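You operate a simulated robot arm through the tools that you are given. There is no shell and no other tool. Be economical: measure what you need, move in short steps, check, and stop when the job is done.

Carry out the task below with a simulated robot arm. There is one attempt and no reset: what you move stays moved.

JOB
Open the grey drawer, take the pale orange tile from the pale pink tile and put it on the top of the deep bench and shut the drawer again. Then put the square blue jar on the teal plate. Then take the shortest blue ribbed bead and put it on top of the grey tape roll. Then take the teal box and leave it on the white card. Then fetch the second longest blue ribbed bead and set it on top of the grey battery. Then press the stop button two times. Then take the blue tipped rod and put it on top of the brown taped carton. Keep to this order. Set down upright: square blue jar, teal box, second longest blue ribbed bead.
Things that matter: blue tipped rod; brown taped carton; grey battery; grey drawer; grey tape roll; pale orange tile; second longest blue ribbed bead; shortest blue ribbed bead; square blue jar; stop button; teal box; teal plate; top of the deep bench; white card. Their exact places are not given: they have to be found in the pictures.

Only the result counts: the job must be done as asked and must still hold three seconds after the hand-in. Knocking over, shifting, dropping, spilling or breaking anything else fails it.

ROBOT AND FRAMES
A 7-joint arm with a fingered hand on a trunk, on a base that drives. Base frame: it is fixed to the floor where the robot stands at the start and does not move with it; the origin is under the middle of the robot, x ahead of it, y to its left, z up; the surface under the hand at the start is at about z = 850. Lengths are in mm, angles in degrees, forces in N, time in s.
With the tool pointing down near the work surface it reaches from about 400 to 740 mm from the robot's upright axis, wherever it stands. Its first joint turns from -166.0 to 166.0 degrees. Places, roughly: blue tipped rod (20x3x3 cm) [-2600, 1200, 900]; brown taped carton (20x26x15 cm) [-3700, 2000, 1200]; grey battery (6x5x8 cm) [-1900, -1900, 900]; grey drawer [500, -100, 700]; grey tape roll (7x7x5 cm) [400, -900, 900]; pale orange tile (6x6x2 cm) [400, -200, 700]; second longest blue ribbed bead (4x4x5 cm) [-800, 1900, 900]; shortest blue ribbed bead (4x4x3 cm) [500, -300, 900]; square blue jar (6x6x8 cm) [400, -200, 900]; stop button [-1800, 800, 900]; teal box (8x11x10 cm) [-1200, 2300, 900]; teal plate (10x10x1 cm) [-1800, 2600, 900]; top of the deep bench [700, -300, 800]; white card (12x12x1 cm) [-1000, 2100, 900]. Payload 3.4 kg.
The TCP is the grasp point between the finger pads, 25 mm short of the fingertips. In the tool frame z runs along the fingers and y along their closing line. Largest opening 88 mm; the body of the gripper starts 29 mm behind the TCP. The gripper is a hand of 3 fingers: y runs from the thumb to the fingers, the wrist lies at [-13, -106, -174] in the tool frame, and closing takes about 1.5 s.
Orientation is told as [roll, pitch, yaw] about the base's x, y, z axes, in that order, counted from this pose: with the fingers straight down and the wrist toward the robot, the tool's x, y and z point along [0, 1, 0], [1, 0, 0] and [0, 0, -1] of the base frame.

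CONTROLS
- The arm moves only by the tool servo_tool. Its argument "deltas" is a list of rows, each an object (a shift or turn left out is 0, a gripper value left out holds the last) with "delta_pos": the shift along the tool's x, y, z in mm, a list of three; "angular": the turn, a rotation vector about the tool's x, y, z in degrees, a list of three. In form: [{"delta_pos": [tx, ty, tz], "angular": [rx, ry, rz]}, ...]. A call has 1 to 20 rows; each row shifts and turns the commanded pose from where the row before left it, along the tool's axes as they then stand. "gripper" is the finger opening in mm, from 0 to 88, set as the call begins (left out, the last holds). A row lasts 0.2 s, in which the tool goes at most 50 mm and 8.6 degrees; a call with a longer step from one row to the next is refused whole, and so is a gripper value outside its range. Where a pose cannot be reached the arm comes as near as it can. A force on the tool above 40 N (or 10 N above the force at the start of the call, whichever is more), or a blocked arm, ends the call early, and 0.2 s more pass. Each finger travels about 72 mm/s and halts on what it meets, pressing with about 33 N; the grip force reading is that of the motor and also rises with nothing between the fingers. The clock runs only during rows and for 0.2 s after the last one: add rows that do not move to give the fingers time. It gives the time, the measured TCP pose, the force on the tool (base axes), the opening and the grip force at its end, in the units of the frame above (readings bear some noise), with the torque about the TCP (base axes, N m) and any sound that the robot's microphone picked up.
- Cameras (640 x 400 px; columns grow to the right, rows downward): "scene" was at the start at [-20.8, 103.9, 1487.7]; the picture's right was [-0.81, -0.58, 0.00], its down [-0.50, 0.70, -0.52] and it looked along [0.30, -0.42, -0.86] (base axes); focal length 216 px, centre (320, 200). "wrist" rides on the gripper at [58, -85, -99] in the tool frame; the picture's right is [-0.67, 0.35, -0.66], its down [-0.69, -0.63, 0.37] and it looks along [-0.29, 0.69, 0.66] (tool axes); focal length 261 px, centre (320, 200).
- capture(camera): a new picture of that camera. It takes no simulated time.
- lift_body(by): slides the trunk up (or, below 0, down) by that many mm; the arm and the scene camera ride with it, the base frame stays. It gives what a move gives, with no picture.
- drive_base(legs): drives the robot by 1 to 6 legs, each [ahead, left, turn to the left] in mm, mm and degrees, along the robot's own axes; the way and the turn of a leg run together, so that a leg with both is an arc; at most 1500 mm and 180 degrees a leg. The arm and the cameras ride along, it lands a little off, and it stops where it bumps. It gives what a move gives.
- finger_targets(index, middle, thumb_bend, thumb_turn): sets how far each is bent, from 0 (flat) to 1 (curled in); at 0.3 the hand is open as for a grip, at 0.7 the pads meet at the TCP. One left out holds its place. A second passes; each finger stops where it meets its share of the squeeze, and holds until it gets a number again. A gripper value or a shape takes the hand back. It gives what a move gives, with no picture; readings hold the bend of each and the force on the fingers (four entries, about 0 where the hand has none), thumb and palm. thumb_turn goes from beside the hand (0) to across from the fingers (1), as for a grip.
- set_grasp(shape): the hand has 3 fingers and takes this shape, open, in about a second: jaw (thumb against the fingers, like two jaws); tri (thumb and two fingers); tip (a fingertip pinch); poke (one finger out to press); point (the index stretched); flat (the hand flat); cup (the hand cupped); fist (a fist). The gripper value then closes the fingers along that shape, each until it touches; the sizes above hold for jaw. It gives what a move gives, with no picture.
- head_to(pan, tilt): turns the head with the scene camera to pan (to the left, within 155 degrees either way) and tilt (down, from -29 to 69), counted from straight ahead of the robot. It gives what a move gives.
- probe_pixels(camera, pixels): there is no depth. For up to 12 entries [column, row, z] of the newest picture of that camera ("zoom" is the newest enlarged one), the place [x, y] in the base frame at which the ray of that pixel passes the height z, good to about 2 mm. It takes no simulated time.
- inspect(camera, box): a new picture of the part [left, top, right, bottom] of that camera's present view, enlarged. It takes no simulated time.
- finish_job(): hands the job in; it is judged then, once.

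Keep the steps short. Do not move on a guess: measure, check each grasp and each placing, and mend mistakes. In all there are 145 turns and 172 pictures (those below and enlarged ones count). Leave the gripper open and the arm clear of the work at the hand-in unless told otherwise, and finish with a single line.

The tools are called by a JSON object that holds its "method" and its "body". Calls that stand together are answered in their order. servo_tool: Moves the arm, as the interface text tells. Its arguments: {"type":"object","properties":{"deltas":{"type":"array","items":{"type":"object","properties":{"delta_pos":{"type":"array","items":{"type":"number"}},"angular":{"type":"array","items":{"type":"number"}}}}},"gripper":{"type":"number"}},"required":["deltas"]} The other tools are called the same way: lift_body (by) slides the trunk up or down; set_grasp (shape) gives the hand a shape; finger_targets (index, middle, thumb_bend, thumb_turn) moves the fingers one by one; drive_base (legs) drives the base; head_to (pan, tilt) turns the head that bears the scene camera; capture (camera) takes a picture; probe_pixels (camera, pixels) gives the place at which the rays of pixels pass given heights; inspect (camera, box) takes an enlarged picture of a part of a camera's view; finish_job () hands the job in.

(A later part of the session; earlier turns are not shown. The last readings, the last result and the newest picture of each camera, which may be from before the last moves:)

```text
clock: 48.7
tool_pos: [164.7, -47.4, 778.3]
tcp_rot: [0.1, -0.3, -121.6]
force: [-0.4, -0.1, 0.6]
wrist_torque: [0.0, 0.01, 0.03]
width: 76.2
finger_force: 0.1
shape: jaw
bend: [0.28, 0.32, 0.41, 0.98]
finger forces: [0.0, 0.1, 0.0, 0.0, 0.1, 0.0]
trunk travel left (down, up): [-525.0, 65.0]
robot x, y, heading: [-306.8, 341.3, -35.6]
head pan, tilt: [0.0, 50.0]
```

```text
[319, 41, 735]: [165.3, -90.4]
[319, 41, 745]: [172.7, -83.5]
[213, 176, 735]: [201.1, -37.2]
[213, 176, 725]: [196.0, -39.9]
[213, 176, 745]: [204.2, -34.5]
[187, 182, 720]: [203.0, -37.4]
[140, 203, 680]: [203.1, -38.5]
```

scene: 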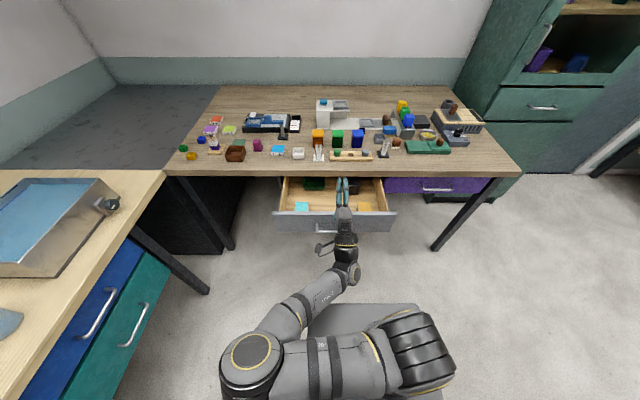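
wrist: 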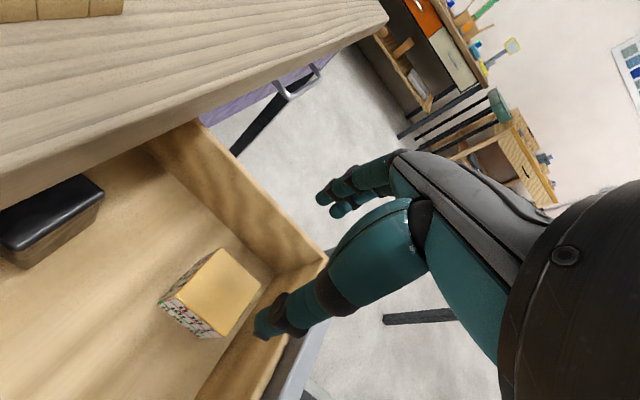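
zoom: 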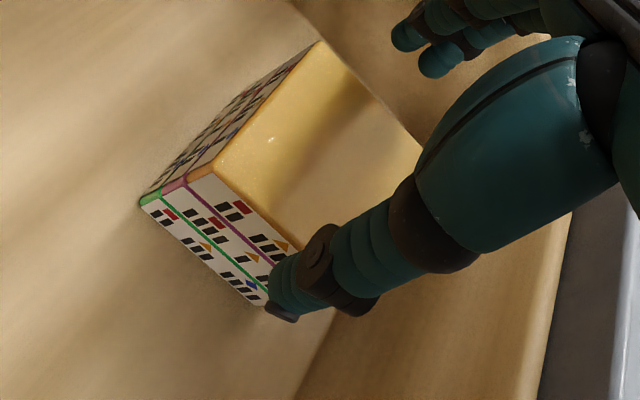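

Top ≈ 737. Go down to TCP z≈746 and close.

{"method": "servo_tool", "body": {"deltas": [{"delta_pos": [0, 0, 20]}, {"delta_pos": [0, 0, 12]}, {}]}}

{"method": "servo_tool", "body": {"gripper": 40, "deltas": [{}, {}, {}, {}, {}, {}]}}

{"method": "inspect", "body": {"camera": "wrist", "box": [120, 180, 440, 380]}}

```text
clock: 49.5
tool_pos: [162.1, -46.7, 748.7]
tcp_rot: [0.0, -0.4, -121.5]
force: [-0.3, -0.5, 0.0]
wrist_torque: [-0.02, -0.01, 0.03]
width: 76.3
finger_force: 0.0
shape: jaw
bend: [0.28, 0.32, 0.41, 0.98]
finger forces: [0.0, 0.0, 0.0, 0.0, 0.0, 0.0]
trunk travel left (down, up): [-525.0, 65.0]
robot x, y, heading: [-307.3, 338.9, -35.4]
head pan, tilt: [0.0, 50.0]
```

```text
clock: 50.9
tool_pos: [162.4, -46.9, 747.8]
tcp_rot: [0.1, -0.4, -121.5]
force: [0.1, 0.7, 0.4]
wrist_torque: [0.02, 0.0, -0.02]
width: 51.6
finger_force: 32.5
shape: jaw
bend: [0.74, 0.42, 0.65, 1.0]
finger forces: [19.0, 10.6, 0.0, 0.1, 30.2, 0.0]
trunk travel left (down, up): [-525.0, 65.0]
robot x, y, heading: [-308.0, 342.9, -35.3]
head pan, tilt: [0.0, 50.0]
```

```text
2.00 times, centred on (280, 280) of wrist
```

zoom: 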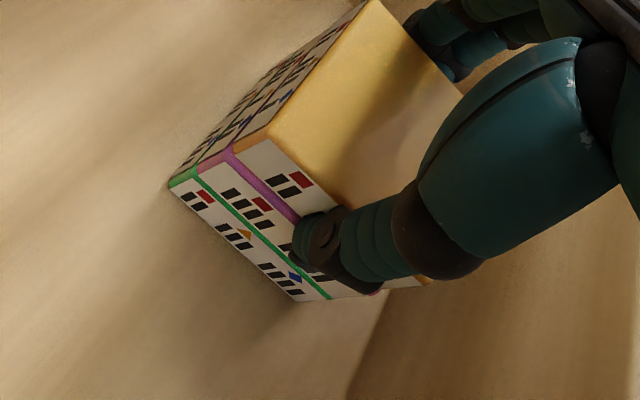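

Grip holds (51.6). Lift a little and check that only the top tile comes.

{"method": "servo_tool", "body": {"deltas": [{"delta_pos": [0, 0, -5]}, {"delta_pos": [0, 0, -5]}, {}]}}

{"method": "inspect", "body": {"camera": "wrist", "box": [120, 180, 440, 380]}}

```text
clock: 51.7
tool_pos: [162.3, -48.4, 758.1]
tcp_rot: [0.1, -0.3, -121.5]
force: [0.5, 0.2, -1.3]
wrist_torque: [0.0, -0.02, 0.02]
width: 51.5
finger_force: 33.1
shape: jaw
bend: [0.74, 0.42, 0.65, 1.0]
finger forces: [19.2, 10.9, 0.1, 0.1, 30.1, 0.1]
trunk travel left (down, up): [-525.0, 65.0]
robot x, y, heading: [-313.8, 337.9, -35.6]
head pan, tilt: [0.0, 50.0]
```

```text
2.00 times, centred on (280, 280) of wrist
```

zoom: 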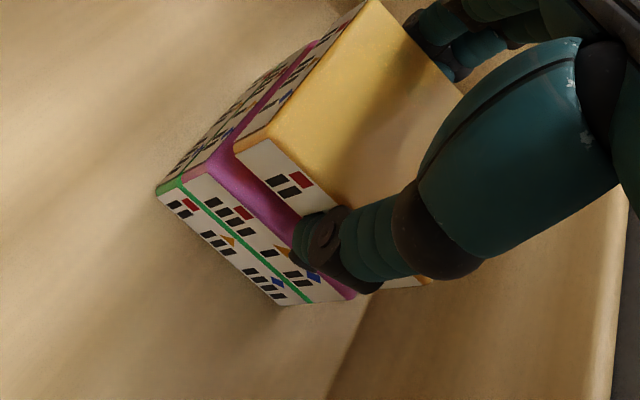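

Only the orange tile is lifted. Raise it well clear, drive 150 forwards, and look for a free spot on the bench.

{"method": "servo_tool", "body": {"deltas": [{"delta_pos": [0, 0, -30]}, {"delta_pos": [0, 0, -40]}, {"delta_pos": [0, 0, -45]}, {"delta_pos": [0, 0, -45]}, {"delta_pos": [0, 0, -45]}, {"delta_pos": [0, 0, -45]}, {}]}}

{"method": "drive_base", "body": {"legs": [[150, 0, 0]]}}

{"method": "capture", "body": {"camera": "scene"}}

{"method": "capture", "body": {"camera": "wrist"}}

```text
clock: 53.3
tool_pos: [162.9, -45.2, 1009.5]
tcp_rot: [0.1, -0.3, -121.5]
force: [-0.5, 0.2, -1.5]
wrist_torque: [0.02, 0.02, -0.03]
width: 51.2
finger_force: 32.8
shape: jaw
bend: [0.74, 0.42, 0.65, 1.0]
finger forces: [19.2, 11.0, 0.1, 0.0, 30.1, 0.1]
trunk travel left (down, up): [-525.0, 65.0]
robot x, y, heading: [-307.2, 341.0, -35.4]
head pan, tilt: [0.0, 50.0]
```

```text
clock: 54.7
tool_pos: [281.5, -131.4, 1006.9]
tcp_rot: [0.1, -0.2, -121.6]
force: [1.4, -0.1, -1.4]
wrist_torque: [0.04, -0.01, -0.01]
width: 51.3
finger_force: 32.8
shape: jaw
bend: [0.74, 0.42, 0.65, 1.0]
finger forces: [19.1, 11.0, 0.1, 0.0, 30.1, 0.0]
trunk travel left (down, up): [-525.0, 65.0]
robot x, y, heading: [-186.3, 254.1, -35.4]
head pan, tilt: [0.0, 50.0]
```

```text
133 pictures are left
```

scene: 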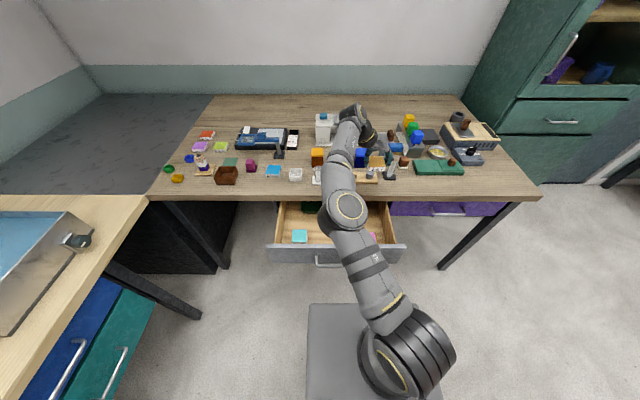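

```text
132 pictures are left
```

wrist: 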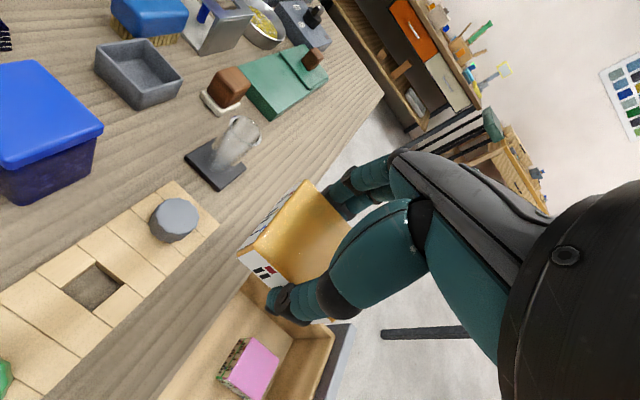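

{"method": "inspect", "body": {"camera": "scene", "box": [340, 130, 500, 230]}}

{"method": "probe_pixels", "body": {"camera": "zoom", "pixels": [[175, 193, 850], [230, 193, 850], [300, 185, 850], [490, 178, 850], [230, 262, 850], [400, 262, 850]]}}

{"method": "probe_pixels", "body": {"camera": "wrist", "pixels": [[218, 190, 850], [246, 168, 850], [185, 156, 850], [219, 222, 850], [275, 118, 850], [330, 72, 850], [380, 95, 850], [240, 243, 850]]}}

```text
4.00 times, centred on (420, 180) of scene
```

zoom: 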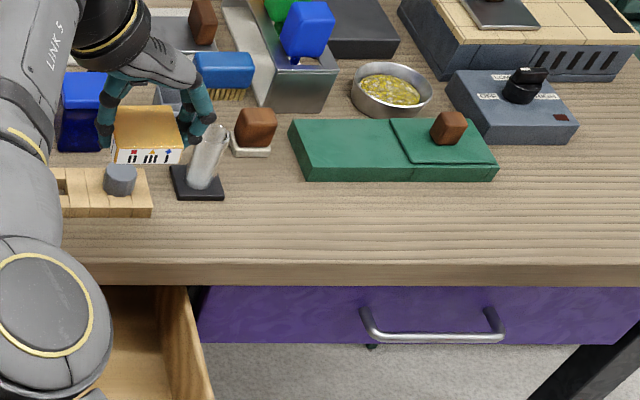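

```text
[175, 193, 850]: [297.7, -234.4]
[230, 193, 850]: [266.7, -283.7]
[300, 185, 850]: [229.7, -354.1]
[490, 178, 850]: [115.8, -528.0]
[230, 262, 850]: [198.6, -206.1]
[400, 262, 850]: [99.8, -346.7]
```

```text
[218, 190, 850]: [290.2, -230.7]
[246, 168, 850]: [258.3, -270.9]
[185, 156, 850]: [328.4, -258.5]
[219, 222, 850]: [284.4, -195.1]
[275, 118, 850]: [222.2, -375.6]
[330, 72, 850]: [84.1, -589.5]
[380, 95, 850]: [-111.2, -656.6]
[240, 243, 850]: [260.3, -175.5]
```

A clear strip lies in front of the green board (n 281–392). I drive 200 to the right, then set the tile at n≈333, u≈−195.

{"method": "drive_base", "body": {"legs": [[0, -200, 0]]}}

```text
clock: 56.2
tool_pos: [163.9, -295.0, 1007.3]
tcp_rot: [0.1, -0.2, -121.9]
force: [-0.1, -0.7, -1.3]
wrist_torque: [0.0, -0.04, -0.02]
width: 51.6
finger_force: 33.0
shape: jaw
bend: [0.74, 0.42, 0.65, 1.0]
finger forces: [19.1, 11.0, 0.0, 0.0, 30.1, 0.0]
trunk travel left (down, up): [-525.0, 65.0]
robot x, y, heading: [-307.8, 94.3, -35.9]
head pan, tilt: [0.0, 50.0]
```

{"method": "servo_tool", "body": {"deltas": [{"delta_pos": [12, 26, 0]}, {"delta_pos": [12, 26, 0]}, {"delta_pos": [0, 0, 40]}, {"delta_pos": [0, 0, 40]}, {"delta_pos": [0, 0, 27]}, {}]}}

{"method": "capture", "body": {"camera": "wrist"}}

{"method": "inspect", "body": {"camera": "scene", "box": [200, 100, 440, 270]}}

```text
clock: 57.6
tool_pos: [158.9, -353.2, 900.8]
tcp_rot: [0.1, -0.3, -122.0]
force: [-0.4, 0.0, -1.5]
wrist_torque: [-0.01, -0.01, 0.01]
width: 51.2
finger_force: 33.3
shape: jaw
bend: [0.74, 0.42, 0.65, 1.0]
finger forces: [19.2, 10.9, 0.0, 0.1, 30.3, 0.0]
trunk travel left (down, up): [-525.0, 65.0]
robot x, y, heading: [-303.7, 96.9, -35.5]
head pan, tilt: [0.0, 50.0]
```

```text
130 pictures are left
```

wrist: 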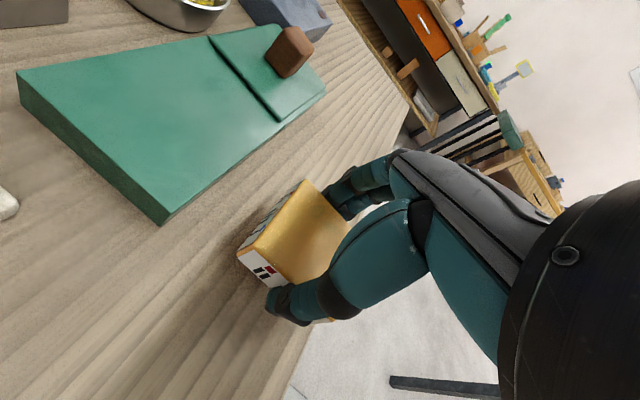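

```text
2.35 times, centred on (320, 185) of scene
```

zoom: 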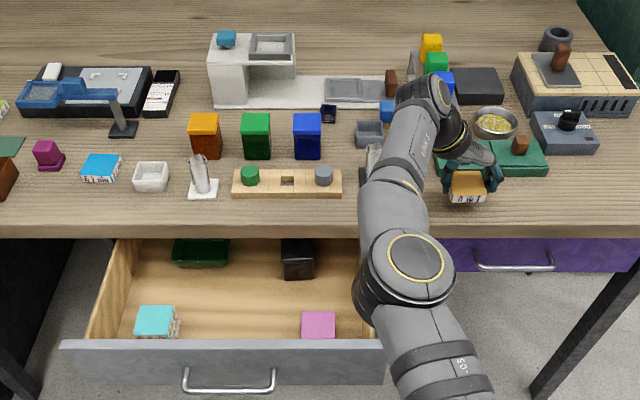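

Clear all round. Lower to contact in small steps.

{"method": "servo_tool", "body": {"deltas": [{"delta_pos": [0, 0, 12]}, {"delta_pos": [0, 0, 5]}, {"delta_pos": [0, 0, 3]}, {"delta_pos": [0, 0, 2]}, {}]}}

```text
clock: 58.9
tool_pos: [159.9, -352.3, 879.0]
tcp_rot: [0.2, -0.3, -121.8]
force: [-0.8, 0.0, -2.6]
wrist_torque: [0.03, 0.01, 0.03]
width: 51.2
finger_force: 33.6
shape: jaw
bend: [0.74, 0.42, 0.65, 1.0]
finger forces: [19.1, 11.0, 0.0, 0.0, 30.2, 0.0]
trunk travel left (down, up): [-525.0, 65.0]
robot x, y, heading: [-310.4, 94.3, -35.5]
head pan, tilt: [0.0, 50.0]
```

{"method": "servo_tool", "body": {"deltas": [{"delta_pos": [0, 0, 1.5]}, {"delta_pos": [0, 0, 1.5]}, {"delta_pos": [0, 0, 1.5]}, {}]}}

{"method": "inspect", "body": {"camera": "wrist", "box": [180, 160, 340, 330]}}

```text
clock: 59.9
tool_pos: [158.5, -351.7, 875.3]
tcp_rot: [0.2, -0.5, -121.9]
force: [1.4, -1.8, 9.1]
wrist_torque: [0.04, -0.08, -0.01]
width: 51.2
finger_force: 33.1
shape: jaw
bend: [0.74, 0.42, 0.65, 1.0]
finger forces: [18.9, 14.8, 0.0, 0.0, 36.8, 0.0]
trunk travel left (down, up): [-525.0, 65.0]
robot x, y, heading: [-305.9, 95.3, -35.6]
head pan, tilt: [0.0, 50.0]
```

```text
2.35 times, centred on (260, 245) of wrist
```

zoom: 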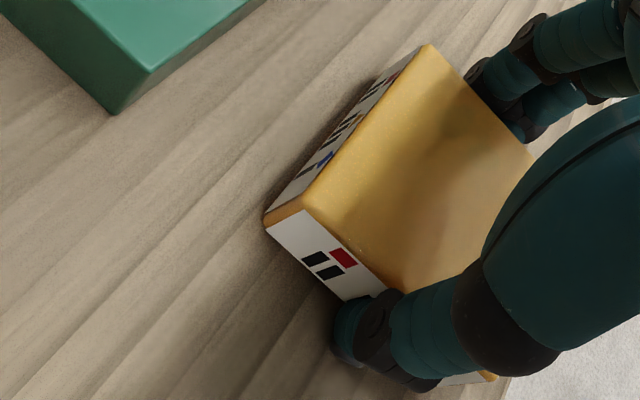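

Contact (9 N). Release and lift.

{"method": "servo_tool", "body": {"gripper": 76, "deltas": [{}, {}, {}, {}, {}]}}

{"method": "servo_tool", "body": {"deltas": [{"delta_pos": [0, 0, -20]}, {"delta_pos": [0, 0, -40]}, {"delta_pos": [0, 0, -45]}, {"delta_pos": [0, 0, -45]}, {"delta_pos": [0, -20, -20]}, {}]}}

{"method": "capture", "body": {"camera": "wrist"}}

```text
clock: 61.0
tool_pos: [157.0, -351.6, 873.7]
tcp_rot: [0.1, -0.2, -121.9]
force: [-0.2, -0.3, 6.7]
wrist_torque: [-0.19, 0.21, -0.04]
width: 75.3
finger_force: 0.1
shape: jaw
bend: [0.28, 0.31, 0.42, 0.99]
finger forces: [0.0, 5.9, 0.1, 0.0, 0.8, 0.0]
trunk travel left (down, up): [-525.0, 65.0]
robot x, y, heading: [-307.2, 91.4, -35.7]
head pan, tilt: [0.0, 50.0]
```

```text
clock: 62.5
tool_pos: [166.1, -327.9, 1041.7]
tcp_rot: [0.2, -0.4, -121.9]
force: [0.3, -0.1, 0.0]
wrist_torque: [0.02, 0.02, 0.01]
width: 75.7
finger_force: 0.0
shape: jaw
bend: [0.28, 0.32, 0.42, 0.99]
finger forces: [0.0, 0.0, 0.1, 0.0, 0.0, 0.1]
out of reach, approached as far as the arm can: row 5
trunk travel left (down, up): [-525.0, 65.0]
robot x, y, heading: [-303.8, 90.7, -35.8]
head pan, tilt: [0.0, 50.0]
```

```text
127 pictures are left
```

wrist: 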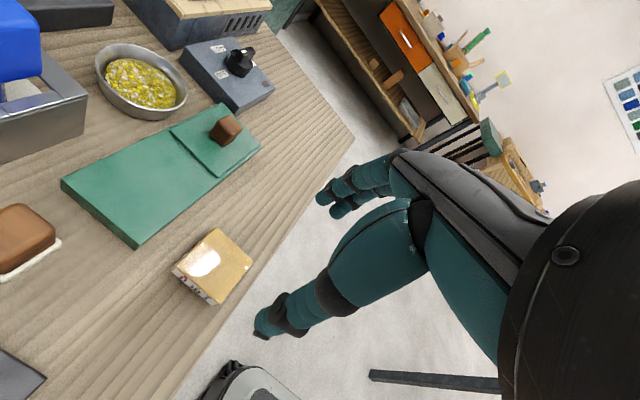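

Tile placed well. Now go back to shut the drawer: drive back and left, bring the hand to the earlier pre-grasp pose (reverse of the earlier path).

{"method": "drive_base", "body": {"legs": [[-150, 0, 0], [0, 200, 0.3]]}}

{"method": "servo_tool", "body": {"gripper": 88, "deltas": [{"angular": [0, 0, -8.2]}, {"angular": [0, 0, -8.2]}, {"angular": [0, 0, -8.2]}, {"angular": [0, 0, -8.2]}, {"angular": [0, 0, -8.2]}, {"angular": [0, 0, -8.2]}, {"angular": [0, 0, -8.2]}, {"angular": [0, 0, -8.2]}, {"angular": [0, 0, -8.2]}, {"angular": [0, 0, -8.2]}, {"angular": [0, 0, -4.5]}, {"delta_pos": [42, -13, 0]}, {"delta_pos": [42, -13, 0]}, {"delta_pos": [42, -13, 0]}, {"delta_pos": [42, -13, 0]}, {}]}}

```text
clock: 65.0
tool_pos: [163.0, -78.5, 1043.4]
tcp_rot: [0.2, -0.5, -121.6]
force: [0.2, 0.0, -0.4]
wrist_torque: [0.01, -0.01, 0.01]
width: 75.7
finger_force: 0.0
shape: jaw
bend: [0.28, 0.32, 0.42, 0.99]
finger forces: [0.0, 0.0, 0.0, 0.0, 0.0, 0.0]
trunk travel left (down, up): [-525.0, 65.0]
robot x, y, heading: [-312.3, 344.2, -35.4]
head pan, tilt: [0.0, 50.0]
```

```text
clock: 68.4
tool_pos: [217.2, 88.0, 1043.5]
tcp_rot: [-0.4, -0.2, -35.0]
force: [-0.9, 0.0, -0.7]
wrist_torque: [0.03, -0.02, -0.03]
width: 87.6
finger_force: 0.0
shape: jaw
bend: [0.3, 0.3, 0.3, 0.98]
finger forces: [0.0, 0.1, 0.1, 0.1, 0.0, 0.0]
trunk travel left (down, up): [-525.0, 65.0]
robot x, y, heading: [-311.6, 339.1, -35.5]
head pan, tilt: [0.0, 50.0]
```

{"method": "servo_tool", "body": {"deltas": [{"angular": [-8.2, 0, 0]}, {"angular": [-8.2, 0, 0]}, {"angular": [-8.2, 0, 0]}, {"angular": [-8.2, 0, 0]}, {"angular": [-8.2, 0, 0]}, {"angular": [-8.2, 0, 0]}, {"angular": [-8.2, 0, 0]}, {"angular": [-8.2, 0, 0]}, {"angular": [-8.2, 0, 0]}, {"angular": [-8.2, 0, 0]}, {"angular": [-8, 0, 0]}, {"delta_pos": [0, 0, -38]}, {"delta_pos": [0, 0, -38]}, {"delta_pos": [0, 0, -38]}, {"delta_pos": [0, 0, -38]}, {}]}}

{"method": "lift_body", "body": {"by": -303}}

{"method": "head_to", "body": {"pan": 0, "tilt": 40}}

{"method": "capture", "body": {"camera": "scene"}}

{"method": "capture", "body": {"camera": "wrist"}}

```text
clock: 71.8
tool_pos: [93.4, 175.4, 1042.6]
tcp_rot: [-121.9, -89.6, 86.9]
force: [-0.2, 0.2, 0.0]
wrist_torque: [0.03, -0.02, 0.01]
width: 87.8
finger_force: 0.0
shape: jaw
bend: [0.3, 0.3, 0.3, 0.98]
finger forces: [0.0, 0.0, 0.0, 0.0, 0.1, 0.1]
trunk travel left (down, up): [-525.0, 65.0]
robot x, y, heading: [-310.7, 342.5, -35.4]
head pan, tilt: [0.0, 50.0]
```

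```text
clock: 74.8
tool_pos: [93.8, 175.4, 739.9]
tcp_rot: [-120.7, -89.6, 85.6]
force: [1.3, -0.7, 0.1]
wrist_torque: [-0.05, 0.02, -0.01]
width: 87.7
finger_force: 0.0
shape: jaw
bend: [0.3, 0.3, 0.3, 0.98]
finger forces: [0.0, 0.0, 0.0, 0.0, 0.0, 0.0]
trunk travel left (down, up): [-222.0, 368.0]
robot x, y, heading: [-310.0, 341.6, -35.5]
head pan, tilt: [0.0, 50.0]
```

```text
clock: 75.5
tool_pos: [91.4, 175.4, 739.6]
tcp_rot: [-120.7, -89.6, 85.6]
force: [0.8, 0.3, -0.4]
wrist_torque: [0.0, 0.01, -0.01]
width: 88.0
finger_force: 0.0
shape: jaw
bend: [0.3, 0.3, 0.3, 0.98]
finger forces: [0.0, 0.0, 0.0, 0.0, 0.1, 0.1]
trunk travel left (down, up): [-222.0, 368.0]
robot x, y, heading: [-308.5, 343.6, -35.6]
head pan, tilt: [0.0, 40.0]
```

```text
126 pictures are left
```

scene: 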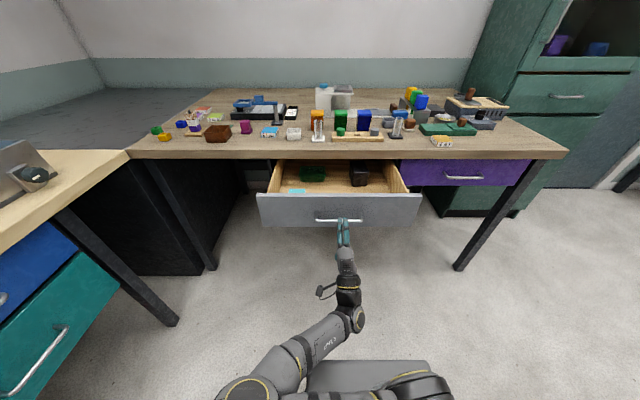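

```text
125 pictures are left
```

wrist: 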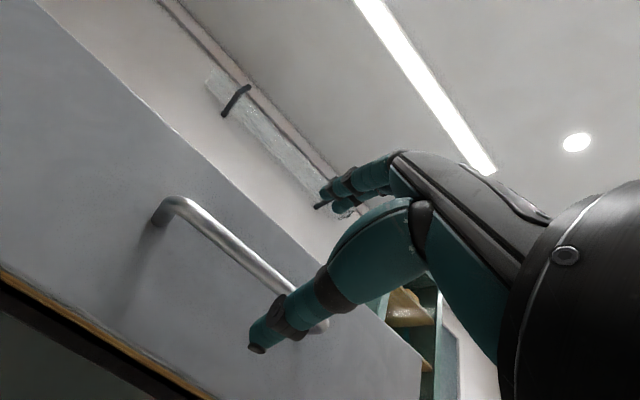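

Fingers straddle the bar. Push forwards so that the fingertips press the drawer front shut.

{"method": "servo_tool", "body": {"deltas": [{"delta_pos": [0, 0, 30]}, {"delta_pos": [0, 0, 25]}, {"delta_pos": [0, 0, 20]}, {"delta_pos": [0, 0, 22]}, {"delta_pos": [0, 0, 22]}, {"delta_pos": [0, 0, 22]}, {"delta_pos": [0, 0, 22]}, {"delta_pos": [0, 0, 22]}, {"delta_pos": [0, 0, 22]}, {"delta_pos": [0, 0, 22]}, {"delta_pos": [0, 0, 22]}, {"delta_pos": [0, 0, 22]}, {"delta_pos": [0, 0, 15]}, {}]}}

{"method": "capture", "body": {"camera": "scene"}}

```text
clock: 78.5
tool_pos: [329.8, 11.0, 739.5]
tcp_rot: [-119.2, -89.6, 84.1]
force: [0.3, 0.1, 0.4]
wrist_torque: [0.0, -0.01, 0.02]
width: 87.8
finger_force: 0.1
shape: jaw
bend: [0.3, 0.3, 0.3, 0.98]
finger forces: [0.0, 0.1, 0.0, 0.0, 0.0, 0.0]
trunk travel left (down, up): [-222.0, 368.0]
robot x, y, heading: [-312.2, 344.7, -35.4]
head pan, tilt: [0.0, 40.0]
```

```text
124 pictures are left
```

scene: 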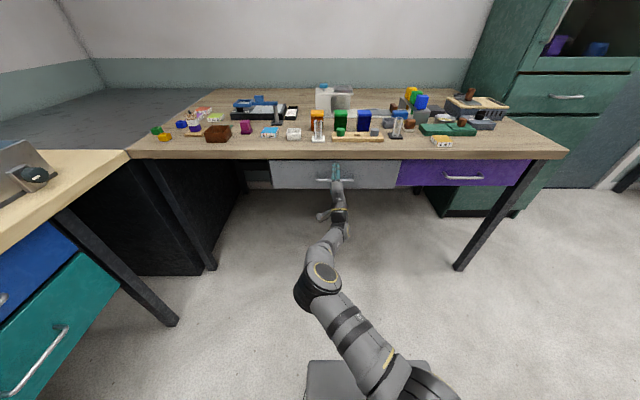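

Looks nearly shut; push on gently until resistance to be sure.

{"method": "servo_tool", "body": {"deltas": [{"delta_pos": [0, 0, 8]}, {"delta_pos": [0, 0, 6]}, {"delta_pos": [0, 0, 5]}, {"delta_pos": [0, 0, 5]}, {}]}}

{"method": "inspect", "body": {"camera": "scene", "box": [260, 130, 420, 230]}}

```text
clock: 79.7
tool_pos: [349.6, -2.8, 739.5]
tcp_rot: [-120.9, -89.6, 85.8]
force: [-0.6, 0.6, -1.0]
wrist_torque: [-0.02, 0.0, 0.01]
width: 87.8
finger_force: 0.1
shape: jaw
bend: [0.3, 0.3, 0.3, 0.98]
finger forces: [0.1, 0.0, 0.0, 0.1, 0.0, 0.0]
trunk travel left (down, up): [-222.0, 368.0]
robot x, y, heading: [-309.0, 341.0, -35.4]
head pan, tilt: [0.0, 40.0]
```

```text
4.00 times, centred on (340, 180) of scene
```

zoom: 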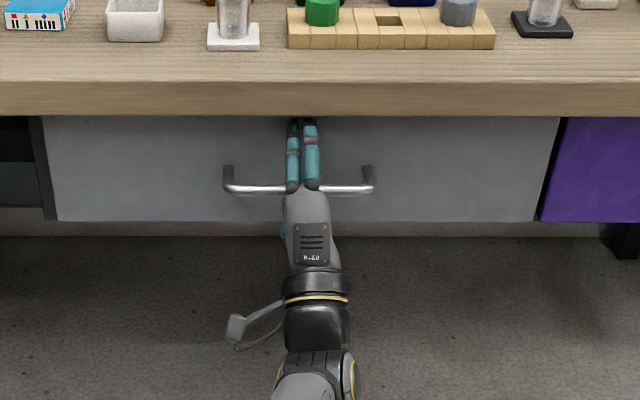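

{"method": "servo_tool", "body": {"deltas": [{"delta_pos": [0, 0, 4]}, {"delta_pos": [0, 0, 4]}, {"delta_pos": [0, 0, 4]}, {"delta_pos": [0, 0, 4]}, {}]}}

{"method": "capture", "body": {"camera": "wrist"}}

```text
clock: 80.4
tool_pos: [353.2, -6.4, 742.1]
tcp_rot: [-151.3, -89.3, 116.4]
force: [-26.6, 18.0, -4.9]
wrist_torque: [-0.64, -0.99, -0.26]
width: 85.1
finger_force: 0.1
shape: jaw
bend: [0.3, 0.3, 0.29, 0.98]
finger forces: [1.0, 27.4, 0.0, 0.0, 3.3, 0.0]
trunk travel left (down, up): [-222.0, 368.0]
robot x, y, heading: [-310.9, 340.9, -35.5]
head pan, tilt: [0.0, 40.0]
stopped in row 3: the force on the tool passed its limit at 46 N (the readings are from after the stop); the commanded pose is now the measured one
```

```text
122 pictures are left
```

wrist: 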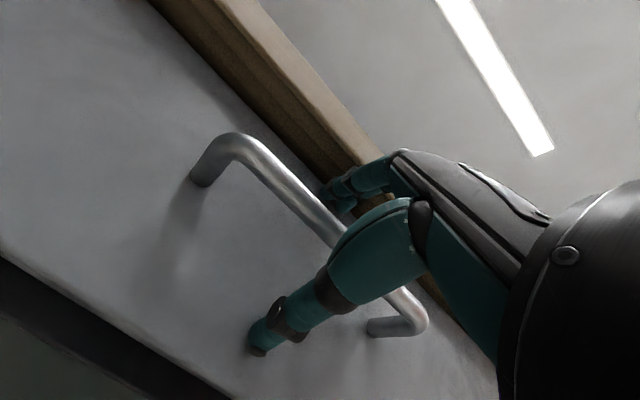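

Firm stop: the drawer is shut. Retreat, raise the trunk and turn the hand downwards.

{"method": "servo_tool", "body": {"deltas": [{"delta_pos": [0, -2, -25]}, {"delta_pos": [0, 0, -40]}, {"delta_pos": [0, 0, -40]}, {"delta_pos": [0, 0, -40]}, {}]}}

{"method": "lift_body", "body": {"by": 303}}

{"method": "servo_tool", "body": {"deltas": [{"angular": [8.2, 0, 0]}, {"angular": [8.2, 0, 0]}, {"angular": [8.2, 0, 0]}, {"angular": [8.2, 0, 0]}, {"angular": [8.2, 0, 0]}, {"angular": [8.2, 0, 0]}, {"angular": [8.2, 0, 0]}, {"angular": [8.2, 0, 0]}, {"angular": [8.2, 0, 0]}, {"angular": [8.2, 0, 0]}, {"angular": [8, 0, 0]}, {"delta_pos": [0, 0, -40]}, {"delta_pos": [0, 0, -40]}, {}]}}

{"method": "drive_base", "body": {"legs": [[300, 0, 0]]}}

{"method": "head_to", "body": {"pan": 0, "tilt": 55}}

{"method": "capture", "body": {"camera": "scene"}}

{"method": "capture", "body": {"camera": "wrist"}}

```text
clock: 81.6
tool_pos: [236.9, 75.2, 736.2]
tcp_rot: [-141.0, -89.5, 105.9]
force: [-0.2, 0.7, -0.1]
wrist_torque: [-0.03, 0.01, 0.01]
width: 88.1
finger_force: 0.1
shape: jaw
bend: [0.3, 0.3, 0.3, 0.98]
finger forces: [0.0, 0.0, 0.0, 0.0, 0.0, 0.0]
trunk travel left (down, up): [-222.0, 368.0]
robot x, y, heading: [-308.2, 343.3, -35.5]
head pan, tilt: [0.0, 40.0]
```

```text
clock: 84.7
tool_pos: [235.8, 75.6, 1039.1]
tcp_rot: [-137.6, -89.5, 102.6]
force: [-0.4, 0.0, 0.2]
wrist_torque: [-0.02, -0.01, 0.03]
width: 87.7
finger_force: 0.0
shape: jaw
bend: [0.3, 0.3, 0.3, 0.98]
finger forces: [0.0, 0.1, 0.1, 0.0, 0.0, 0.1]
trunk travel left (down, up): [-525.0, 65.0]
robot x, y, heading: [-310.7, 346.8, -35.5]
head pan, tilt: [0.0, 40.0]
```

```text
clock: 87.7
tool_pos: [237.9, 77.2, 1119.7]
tcp_rot: [-0.4, -0.4, -35.0]
force: [-0.4, -0.2, 0.3]
wrist_torque: [-0.02, -0.03, 0.0]
width: 87.5
finger_force: 0.0
shape: jaw
bend: [0.3, 0.3, 0.3, 0.98]
finger forces: [0.1, 0.0, 0.0, 0.1, 0.0, 0.0]
trunk travel left (down, up): [-525.0, 65.0]
robot x, y, heading: [-308.7, 343.1, -35.3]
head pan, tilt: [0.0, 40.0]
```

```text
clock: 89.7
tool_pos: [474.7, -95.8, 1118.9]
tcp_rot: [-0.3, -0.4, -35.2]
force: [0.5, 0.6, 0.3]
wrist_torque: [0.04, -0.01, 0.0]
width: 88.0
finger_force: 0.0
shape: jaw
bend: [0.3, 0.3, 0.3, 0.98]
finger forces: [0.1, 0.0, 0.1, 0.0, 0.0, 0.0]
trunk travel left (down, up): [-525.0, 65.0]
robot x, y, heading: [-69.4, 172.3, -35.9]
head pan, tilt: [0.0, 40.0]
```

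```text
clock: 90.4
tool_pos: [474.0, -95.3, 1119.1]
tcp_rot: [-0.4, -0.3, -35.2]
force: [-0.8, -0.4, 0.1]
wrist_torque: [0.02, 0.05, 0.01]
width: 88.0
finger_force: 0.0
shape: jaw
bend: [0.3, 0.3, 0.3, 0.98]
finger forces: [0.0, 0.0, 0.1, 0.1, 0.0, 0.0]
trunk travel left (down, up): [-525.0, 65.0]
robot x, y, heading: [-69.4, 170.8, -35.9]
head pan, tilt: [0.0, 55.0]
```

```text
121 pictures are left
```

scene: 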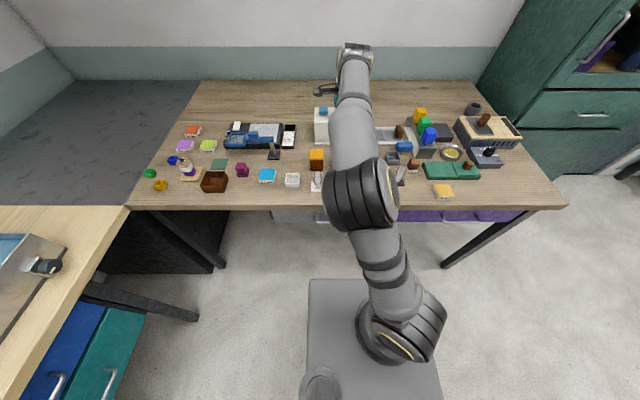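

```text
120 pictures are left
```

wrist: 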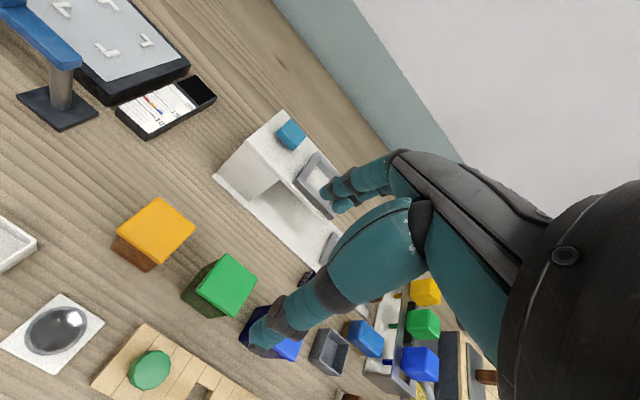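

Shift the hand right to see the blue jar.

{"method": "servo_tool", "body": {"deltas": [{"delta_pos": [-45, -10, 0]}, {"delta_pos": [-45, -10, 0]}, {"delta_pos": [-45, -10, 0]}, {"delta_pos": [-15, -10, 0]}, {}]}}

{"method": "capture", "body": {"camera": "wrist"}}

```text
clock: 91.6
tool_pos: [354.6, -196.0, 1120.4]
tcp_rot: [-0.2, -0.4, -35.1]
force: [0.8, -0.7, -1.5]
wrist_torque: [-0.01, 0.01, 0.02]
width: 88.1
finger_force: 0.0
shape: jaw
bend: [0.3, 0.3, 0.3, 0.98]
finger forces: [0.1, 0.1, 0.0, 0.0, 0.0, 0.0]
trunk travel left (down, up): [-525.0, 65.0]
robot x, y, heading: [-74.0, 170.1, -36.0]
head pan, tilt: [0.0, 55.0]
```

```text
119 pictures are left
```

wrist: 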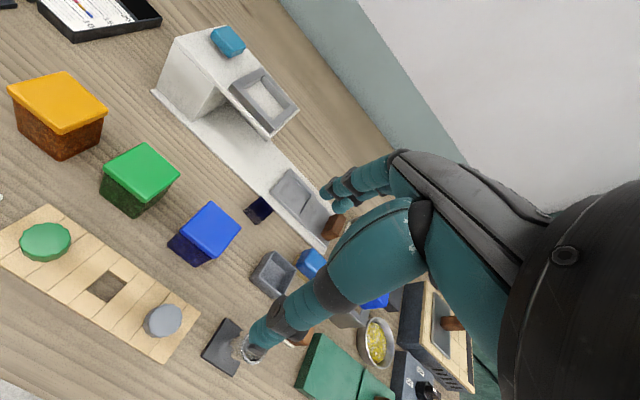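

{"method": "inspect", "body": {"camera": "wrist", "box": [120, 170, 280, 290]}}

```text
3.33 times, centred on (200, 230) of wrist
```

zoom: 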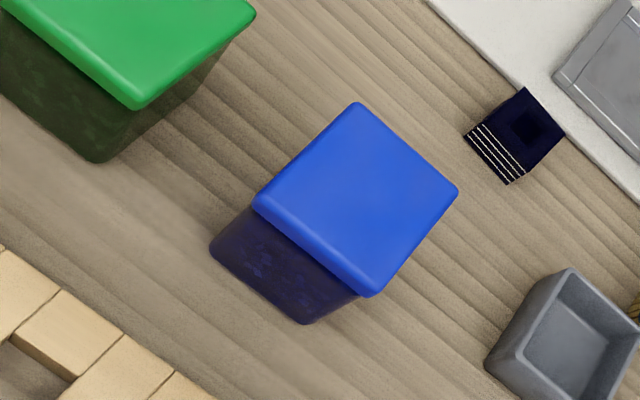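

{"method": "probe_pixels", "body": {"camera": "zoom", "pixels": [[357, 101, 930], [459, 190, 930], [369, 297, 930], [252, 198, 930], [210, 252, 850], [302, 323, 850], [524, 87, 880], [566, 135, 880], [510, 184, 850], [464, 137, 850], [130, 340, 865], [0, 248, 865]]}}

```text
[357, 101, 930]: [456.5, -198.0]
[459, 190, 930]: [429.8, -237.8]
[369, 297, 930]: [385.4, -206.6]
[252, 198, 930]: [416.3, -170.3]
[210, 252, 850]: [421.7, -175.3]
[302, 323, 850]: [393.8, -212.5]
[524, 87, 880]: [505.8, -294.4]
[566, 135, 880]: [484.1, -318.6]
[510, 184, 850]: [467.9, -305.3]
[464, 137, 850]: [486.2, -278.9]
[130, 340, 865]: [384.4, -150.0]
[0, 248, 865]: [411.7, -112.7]
```

Jar centre ≈(422,−203), aligned with the bench. Move above with a 76 mm opening and come down partway.

{"method": "servo_tool", "body": {"gripper": 76, "deltas": [{"delta_pos": [16, 30, 0]}, {"delta_pos": [17, 29, 0]}, {"delta_pos": [0, 0, 45]}, {"delta_pos": [0, 0, 45]}, {"delta_pos": [0, 0, 45]}, {}]}}

{"method": "capture", "body": {"camera": "wrist"}}

```text
clock: 93.0
tool_pos: [420.9, -203.7, 983.7]
tcp_rot: [-0.5, -0.4, -35.3]
force: [1.0, -0.6, -0.7]
wrist_torque: [0.03, 0.0, 0.03]
width: 76.3
finger_force: 0.0
shape: jaw
bend: [0.28, 0.32, 0.41, 0.98]
finger forces: [0.0, 0.0, 0.0, 0.0, 0.0, 0.1]
trunk travel left (down, up): [-525.0, 65.0]
robot x, y, heading: [-73.9, 172.2, -35.7]
head pan, tilt: [0.0, 55.0]
```

```text
117 pictures are left
```

wrist: 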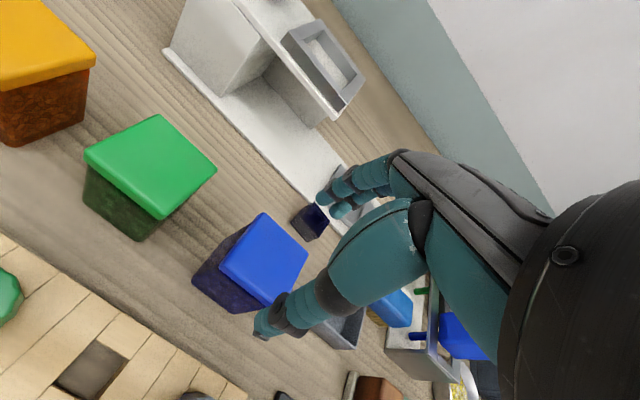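

{"method": "probe_pixels", "body": {"camera": "wrist", "pixels": [[264, 213, 930], [308, 253, 930], [271, 306, 930], [220, 270, 930], [264, 213, 920], [308, 253, 920], [271, 306, 920], [220, 270, 920]]}}

```text
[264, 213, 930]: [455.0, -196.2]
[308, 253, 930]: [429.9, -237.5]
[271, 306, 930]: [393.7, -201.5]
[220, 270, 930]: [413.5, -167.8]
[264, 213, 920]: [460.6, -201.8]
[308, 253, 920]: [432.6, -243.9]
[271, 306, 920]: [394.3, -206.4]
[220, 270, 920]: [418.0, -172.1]
```

Consistent. Descend around the jar and close.

{"method": "servo_tool", "body": {"deltas": [{"delta_pos": [0, 0, 40]}, {"delta_pos": [0, 0, 30]}, {"delta_pos": [0, 0, 24]}, {}]}}

{"method": "servo_tool", "body": {"gripper": 30, "deltas": [{}, {}, {}, {}, {}, {}]}}

{"method": "capture", "body": {"camera": "wrist"}}

```text
clock: 94.0
tool_pos: [422.1, -204.1, 892.0]
tcp_rot: [-0.4, -0.4, -35.3]
force: [1.0, -0.4, 4.3]
wrist_torque: [0.01, -0.03, 0.0]
width: 76.3
finger_force: 0.1
shape: jaw
bend: [0.27, 0.32, 0.41, 0.98]
finger forces: [3.8, 0.0, 0.1, 0.0, 0.8, 0.0]
trunk travel left (down, up): [-525.0, 65.0]
robot x, y, heading: [-73.3, 171.9, -35.4]
head pan, tilt: [0.0, 55.0]
```

```text
clock: 95.4
tool_pos: [420.5, -203.5, 892.0]
tcp_rot: [-0.4, -0.4, -35.2]
force: [1.8, -0.4, 5.8]
wrist_torque: [0.09, 0.08, 0.01]
width: 43.5
finger_force: 33.1
shape: jaw
bend: [0.74, 0.45, 0.71, 1.0]
finger forces: [25.5, 13.6, 0.1, 0.0, 35.4, 0.0]
trunk travel left (down, up): [-525.0, 65.0]
robot x, y, heading: [-72.9, 170.9, -35.7]
head pan, tilt: [0.0, 55.0]
```

```text
116 pictures are left
```

wrist: 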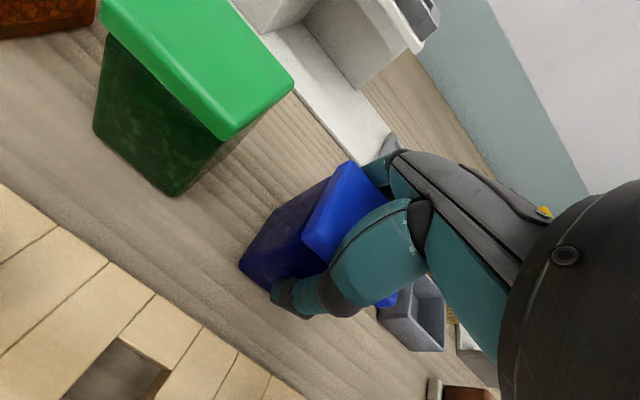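

Gripped (43.5). Lift and check.

{"method": "servo_tool", "body": {"deltas": [{"delta_pos": [0, 0, -10]}, {"delta_pos": [0, 0, -30]}, {"delta_pos": [0, 0, -45]}, {"delta_pos": [0, 0, -45]}, {"delta_pos": [0, 0, -45]}, {"delta_pos": [0, 0, -45]}, {}]}}

{"method": "capture", "body": {"camera": "wrist"}}

```text
clock: 97.0
tool_pos: [424.3, -202.4, 1113.4]
tcp_rot: [-0.4, -0.2, -35.2]
force: [-0.2, 0.3, -1.6]
wrist_torque: [0.01, 0.01, 0.02]
width: 43.2
finger_force: 32.6
shape: jaw
bend: [0.74, 0.45, 0.71, 1.0]
finger forces: [22.7, 13.7, 0.1, 0.1, 34.8, 0.0]
trunk travel left (down, up): [-525.0, 65.0]
robot x, y, heading: [-73.6, 172.8, -36.0]
head pan, tilt: [0.0, 55.0]
```

```text
115 pictures are left
```

wrist: 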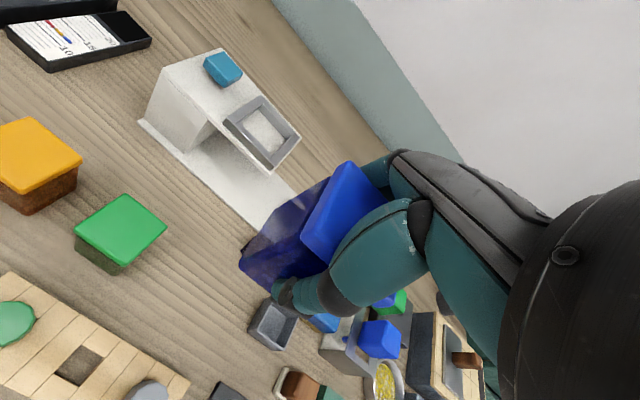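

{"method": "probe_pixels", "body": {"camera": "scene", "pixels": [[129, 209, 850], [2, 343, 850], [60, 275, 850]]}}

{"method": "head_to", "body": {"pan": 150, "tilt": 45}}

{"method": "capture", "body": {"camera": "scene"}}

```text
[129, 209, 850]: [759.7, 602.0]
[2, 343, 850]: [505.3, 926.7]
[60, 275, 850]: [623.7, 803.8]
```

```text
clock: 99.4
tool_pos: [424.4, -201.5, 1112.8]
tcp_rot: [-0.3, -0.5, -35.1]
force: [0.4, -0.5, -1.0]
wrist_torque: [0.01, 0.02, -0.01]
width: 43.0
finger_force: 32.8
shape: jaw
bend: [0.74, 0.45, 0.71, 1.0]
finger forces: [22.8, 13.6, 0.0, 0.0, 34.8, 0.0]
trunk travel left (down, up): [-525.0, 65.0]
robot x, y, heading: [-71.0, 171.3, -35.7]
head pan, tilt: [150.0, 45.0]
```

```text
114 pictures are left
```

scene: 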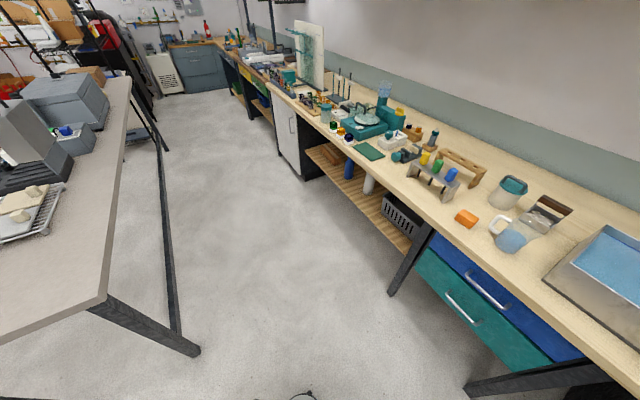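

{"method": "probe_pixels", "body": {"camera": "scene", "pixels": [[590, 325, 850], [450, 237, 850], [340, 150, 850], [290, 103, 850], [225, 50, 850], [107, 298, 850], [132, 95, 850], [0, 342, 850], [370, 152, 850], [200, 352, 0], [398, 293, 0], [300, 178, 0]]}}

{"method": "inspect", "body": {"camera": "scene", "box": [260, 60, 500, 220]}}

```text
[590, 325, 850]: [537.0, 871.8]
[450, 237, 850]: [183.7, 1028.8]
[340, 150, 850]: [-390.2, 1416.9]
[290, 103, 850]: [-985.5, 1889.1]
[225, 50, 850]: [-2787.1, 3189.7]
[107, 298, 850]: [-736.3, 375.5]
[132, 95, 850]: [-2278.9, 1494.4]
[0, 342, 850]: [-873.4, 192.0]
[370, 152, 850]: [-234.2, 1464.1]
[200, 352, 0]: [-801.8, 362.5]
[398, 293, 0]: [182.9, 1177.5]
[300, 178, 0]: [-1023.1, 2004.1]
```

```text
2.50 times, centred on (380, 140) of scene
```

zoom: 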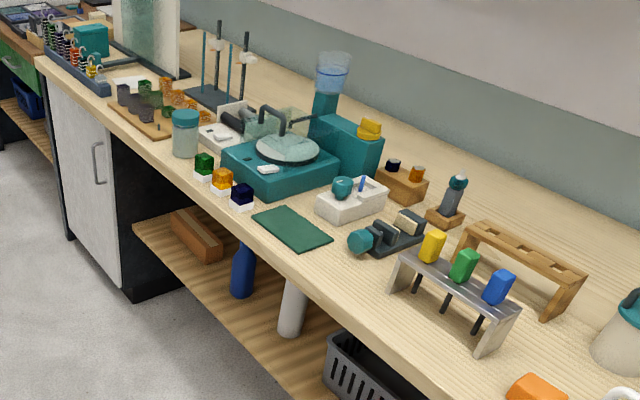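

Aisle is u −115…945. Retract the arm, back off, move left into the aisle, turn round to face along it.

{"method": "servo_tool", "body": {"deltas": [{"delta_pos": [0, -45, 0]}, {"delta_pos": [0, -45, 0]}, {"delta_pos": [0, -45, 0]}, {"delta_pos": [0, -45, 0]}, {}]}}

{"method": "drive_base", "body": {"legs": [[-300, 0, 0], [0, 350, 0], [0, 0, 180], [1000, 0, 0]]}}

{"method": "head_to", "body": {"pan": -30, "tilt": 35}}

{"method": "capture", "body": {"camera": "scene"}}

```text
clock: 100.6
tool_pos: [276.4, -97.5, 1108.7]
tcp_rot: [-0.3, -0.3, -35.3]
force: [0.1, -0.1, -2.9]
wrist_torque: [0.02, 0.03, -0.01]
width: 43.1
finger_force: 32.8
shape: jaw
bend: [0.74, 0.45, 0.71, 1.0]
finger forces: [22.5, 13.7, 0.0, 0.0, 35.0, 0.1]
trunk travel left (down, up): [-525.0, 65.0]
robot x, y, heading: [-70.3, 171.2, -36.0]
head pan, tilt: [150.0, 45.0]
```

```text
clock: 116.7
tool_pos: [-1240.7, 1544.6, 1109.9]
tcp_rot: [-0.2, -0.4, 142.3]
force: [-0.5, 0.3, -3.0]
wrist_torque: [-0.01, 0.0, -0.02]
width: 42.5
finger_force: 33.1
shape: jaw
bend: [0.74, 0.45, 0.71, 1.0]
finger forces: [21.3, 13.6, 0.0, 0.0, 33.8, 0.0]
trunk travel left (down, up): [-525.0, 65.0]
robot x, y, heading: [-908.7, 1259.3, 141.9]
head pan, tilt: [150.0, 45.0]
```

```text
clock: 119.4
tool_pos: [-1240.9, 1544.3, 1110.0]
tcp_rot: [-0.3, -0.4, 142.3]
force: [0.8, 0.7, -2.4]
wrist_torque: [0.01, -0.01, 0.02]
width: 42.8
finger_force: 33.1
shape: jaw
bend: [0.74, 0.45, 0.71, 1.0]
finger forces: [21.2, 13.5, 0.0, 0.0, 33.7, 0.0]
trunk travel left (down, up): [-525.0, 65.0]
robot x, y, heading: [-903.7, 1259.1, 141.8]
head pan, tilt: [-30.0, 35.0]
```

```text
112 pictures are left
```

scene: 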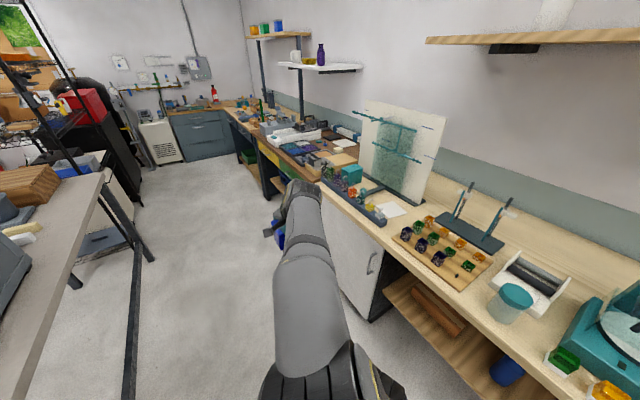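

Continue along the aisle to the plate (n≈−2975), correcting heading.

{"method": "drive_base", "body": {"legs": [[0, 0, 2.8], [1450, 50, 0]]}}

{"method": "head_to", "body": {"pan": -90, "tilt": 45}}

{"method": "capture", "body": {"camera": "scene"}}

```text
clock: 126.9
tool_pos: [-2458.5, 2291.2, 1110.6]
tcp_rot: [-0.3, -0.4, 146.3]
force: [0.0, 0.2, -2.0]
wrist_torque: [0.01, 0.05, 0.01]
width: 42.8
finger_force: 33.0
shape: jaw
bend: [0.74, 0.45, 0.71, 1.0]
finger forces: [21.2, 13.4, 0.0, 0.1, 33.7, 0.0]
trunk travel left (down, up): [-525.0, 65.0]
robot x, y, heading: [-2105.9, 2030.9, 145.9]
head pan, tilt: [-30.0, 35.0]
```

```text
clock: 128.2
tool_pos: [-2458.5, 2290.7, 1111.0]
tcp_rot: [-0.3, -0.4, 146.3]
force: [-0.8, 0.2, -3.6]
wrist_torque: [-0.02, -0.02, -0.01]
width: 42.7
finger_force: 33.0
shape: jaw
bend: [0.74, 0.45, 0.71, 1.0]
finger forces: [21.3, 13.5, 0.0, 0.0, 33.7, 0.0]
trunk travel left (down, up): [-525.0, 65.0]
robot x, y, heading: [-2101.1, 2030.2, 146.0]
head pan, tilt: [-90.0, 45.0]
```

```text
111 pictures are left
```

scene: 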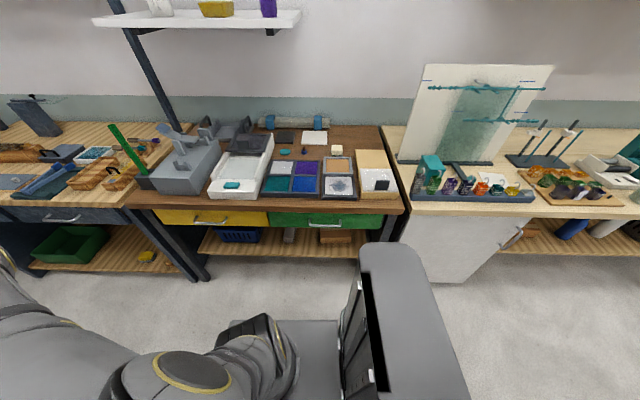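

{"method": "inspect", "body": {"camera": "scene", "box": [200, 120, 400, 220]}}

{"method": "inspect", "body": {"camera": "scene", "box": [380, 120, 640, 230]}}

```text
3.20 times, centred on (300, 170) of scene
```

zoom: 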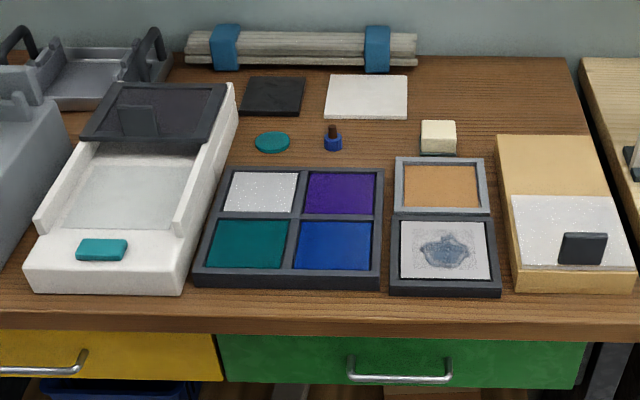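

```text
2.46 times, centred on (510, 175) of scene
```

zoom: 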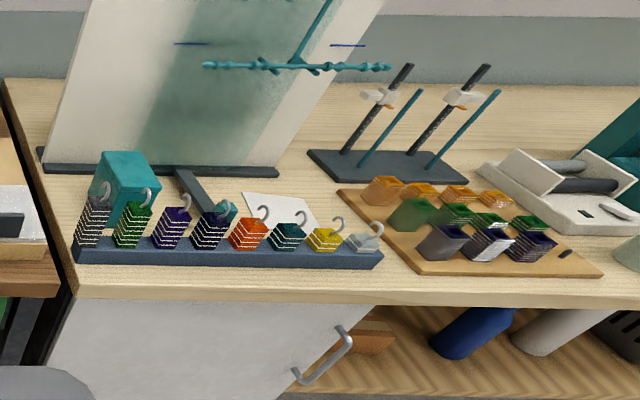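

{"method": "inspect", "body": {"camera": "scene", "box": [250, 160, 330, 220]}}

{"method": "probe_pixels", "body": {"camera": "scene", "pixels": [[267, 188.5, 860], [290, 188.5, 860], [288, 204, 860], [265, 204, 860], [277.5, 196, 860], [277.5, 196, 870], [200, 208, 850], [400, 212, 850]]}}

```text
6.67 times, centred on (290, 190) of scene
```

zoom: 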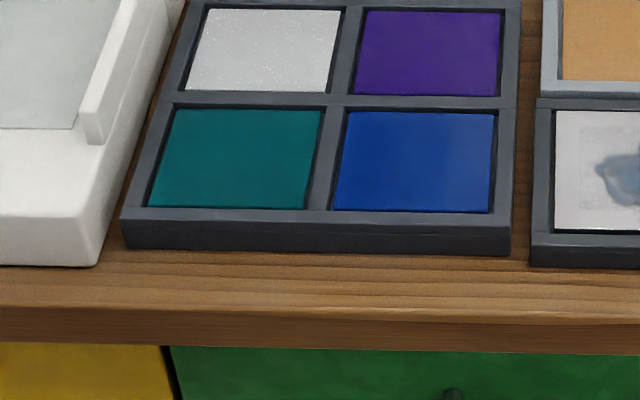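

```text
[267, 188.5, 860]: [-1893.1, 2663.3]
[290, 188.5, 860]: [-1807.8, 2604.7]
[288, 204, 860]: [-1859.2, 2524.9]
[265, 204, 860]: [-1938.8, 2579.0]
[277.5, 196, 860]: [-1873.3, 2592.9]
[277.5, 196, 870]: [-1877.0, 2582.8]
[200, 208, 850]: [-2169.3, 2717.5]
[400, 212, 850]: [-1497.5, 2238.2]
```

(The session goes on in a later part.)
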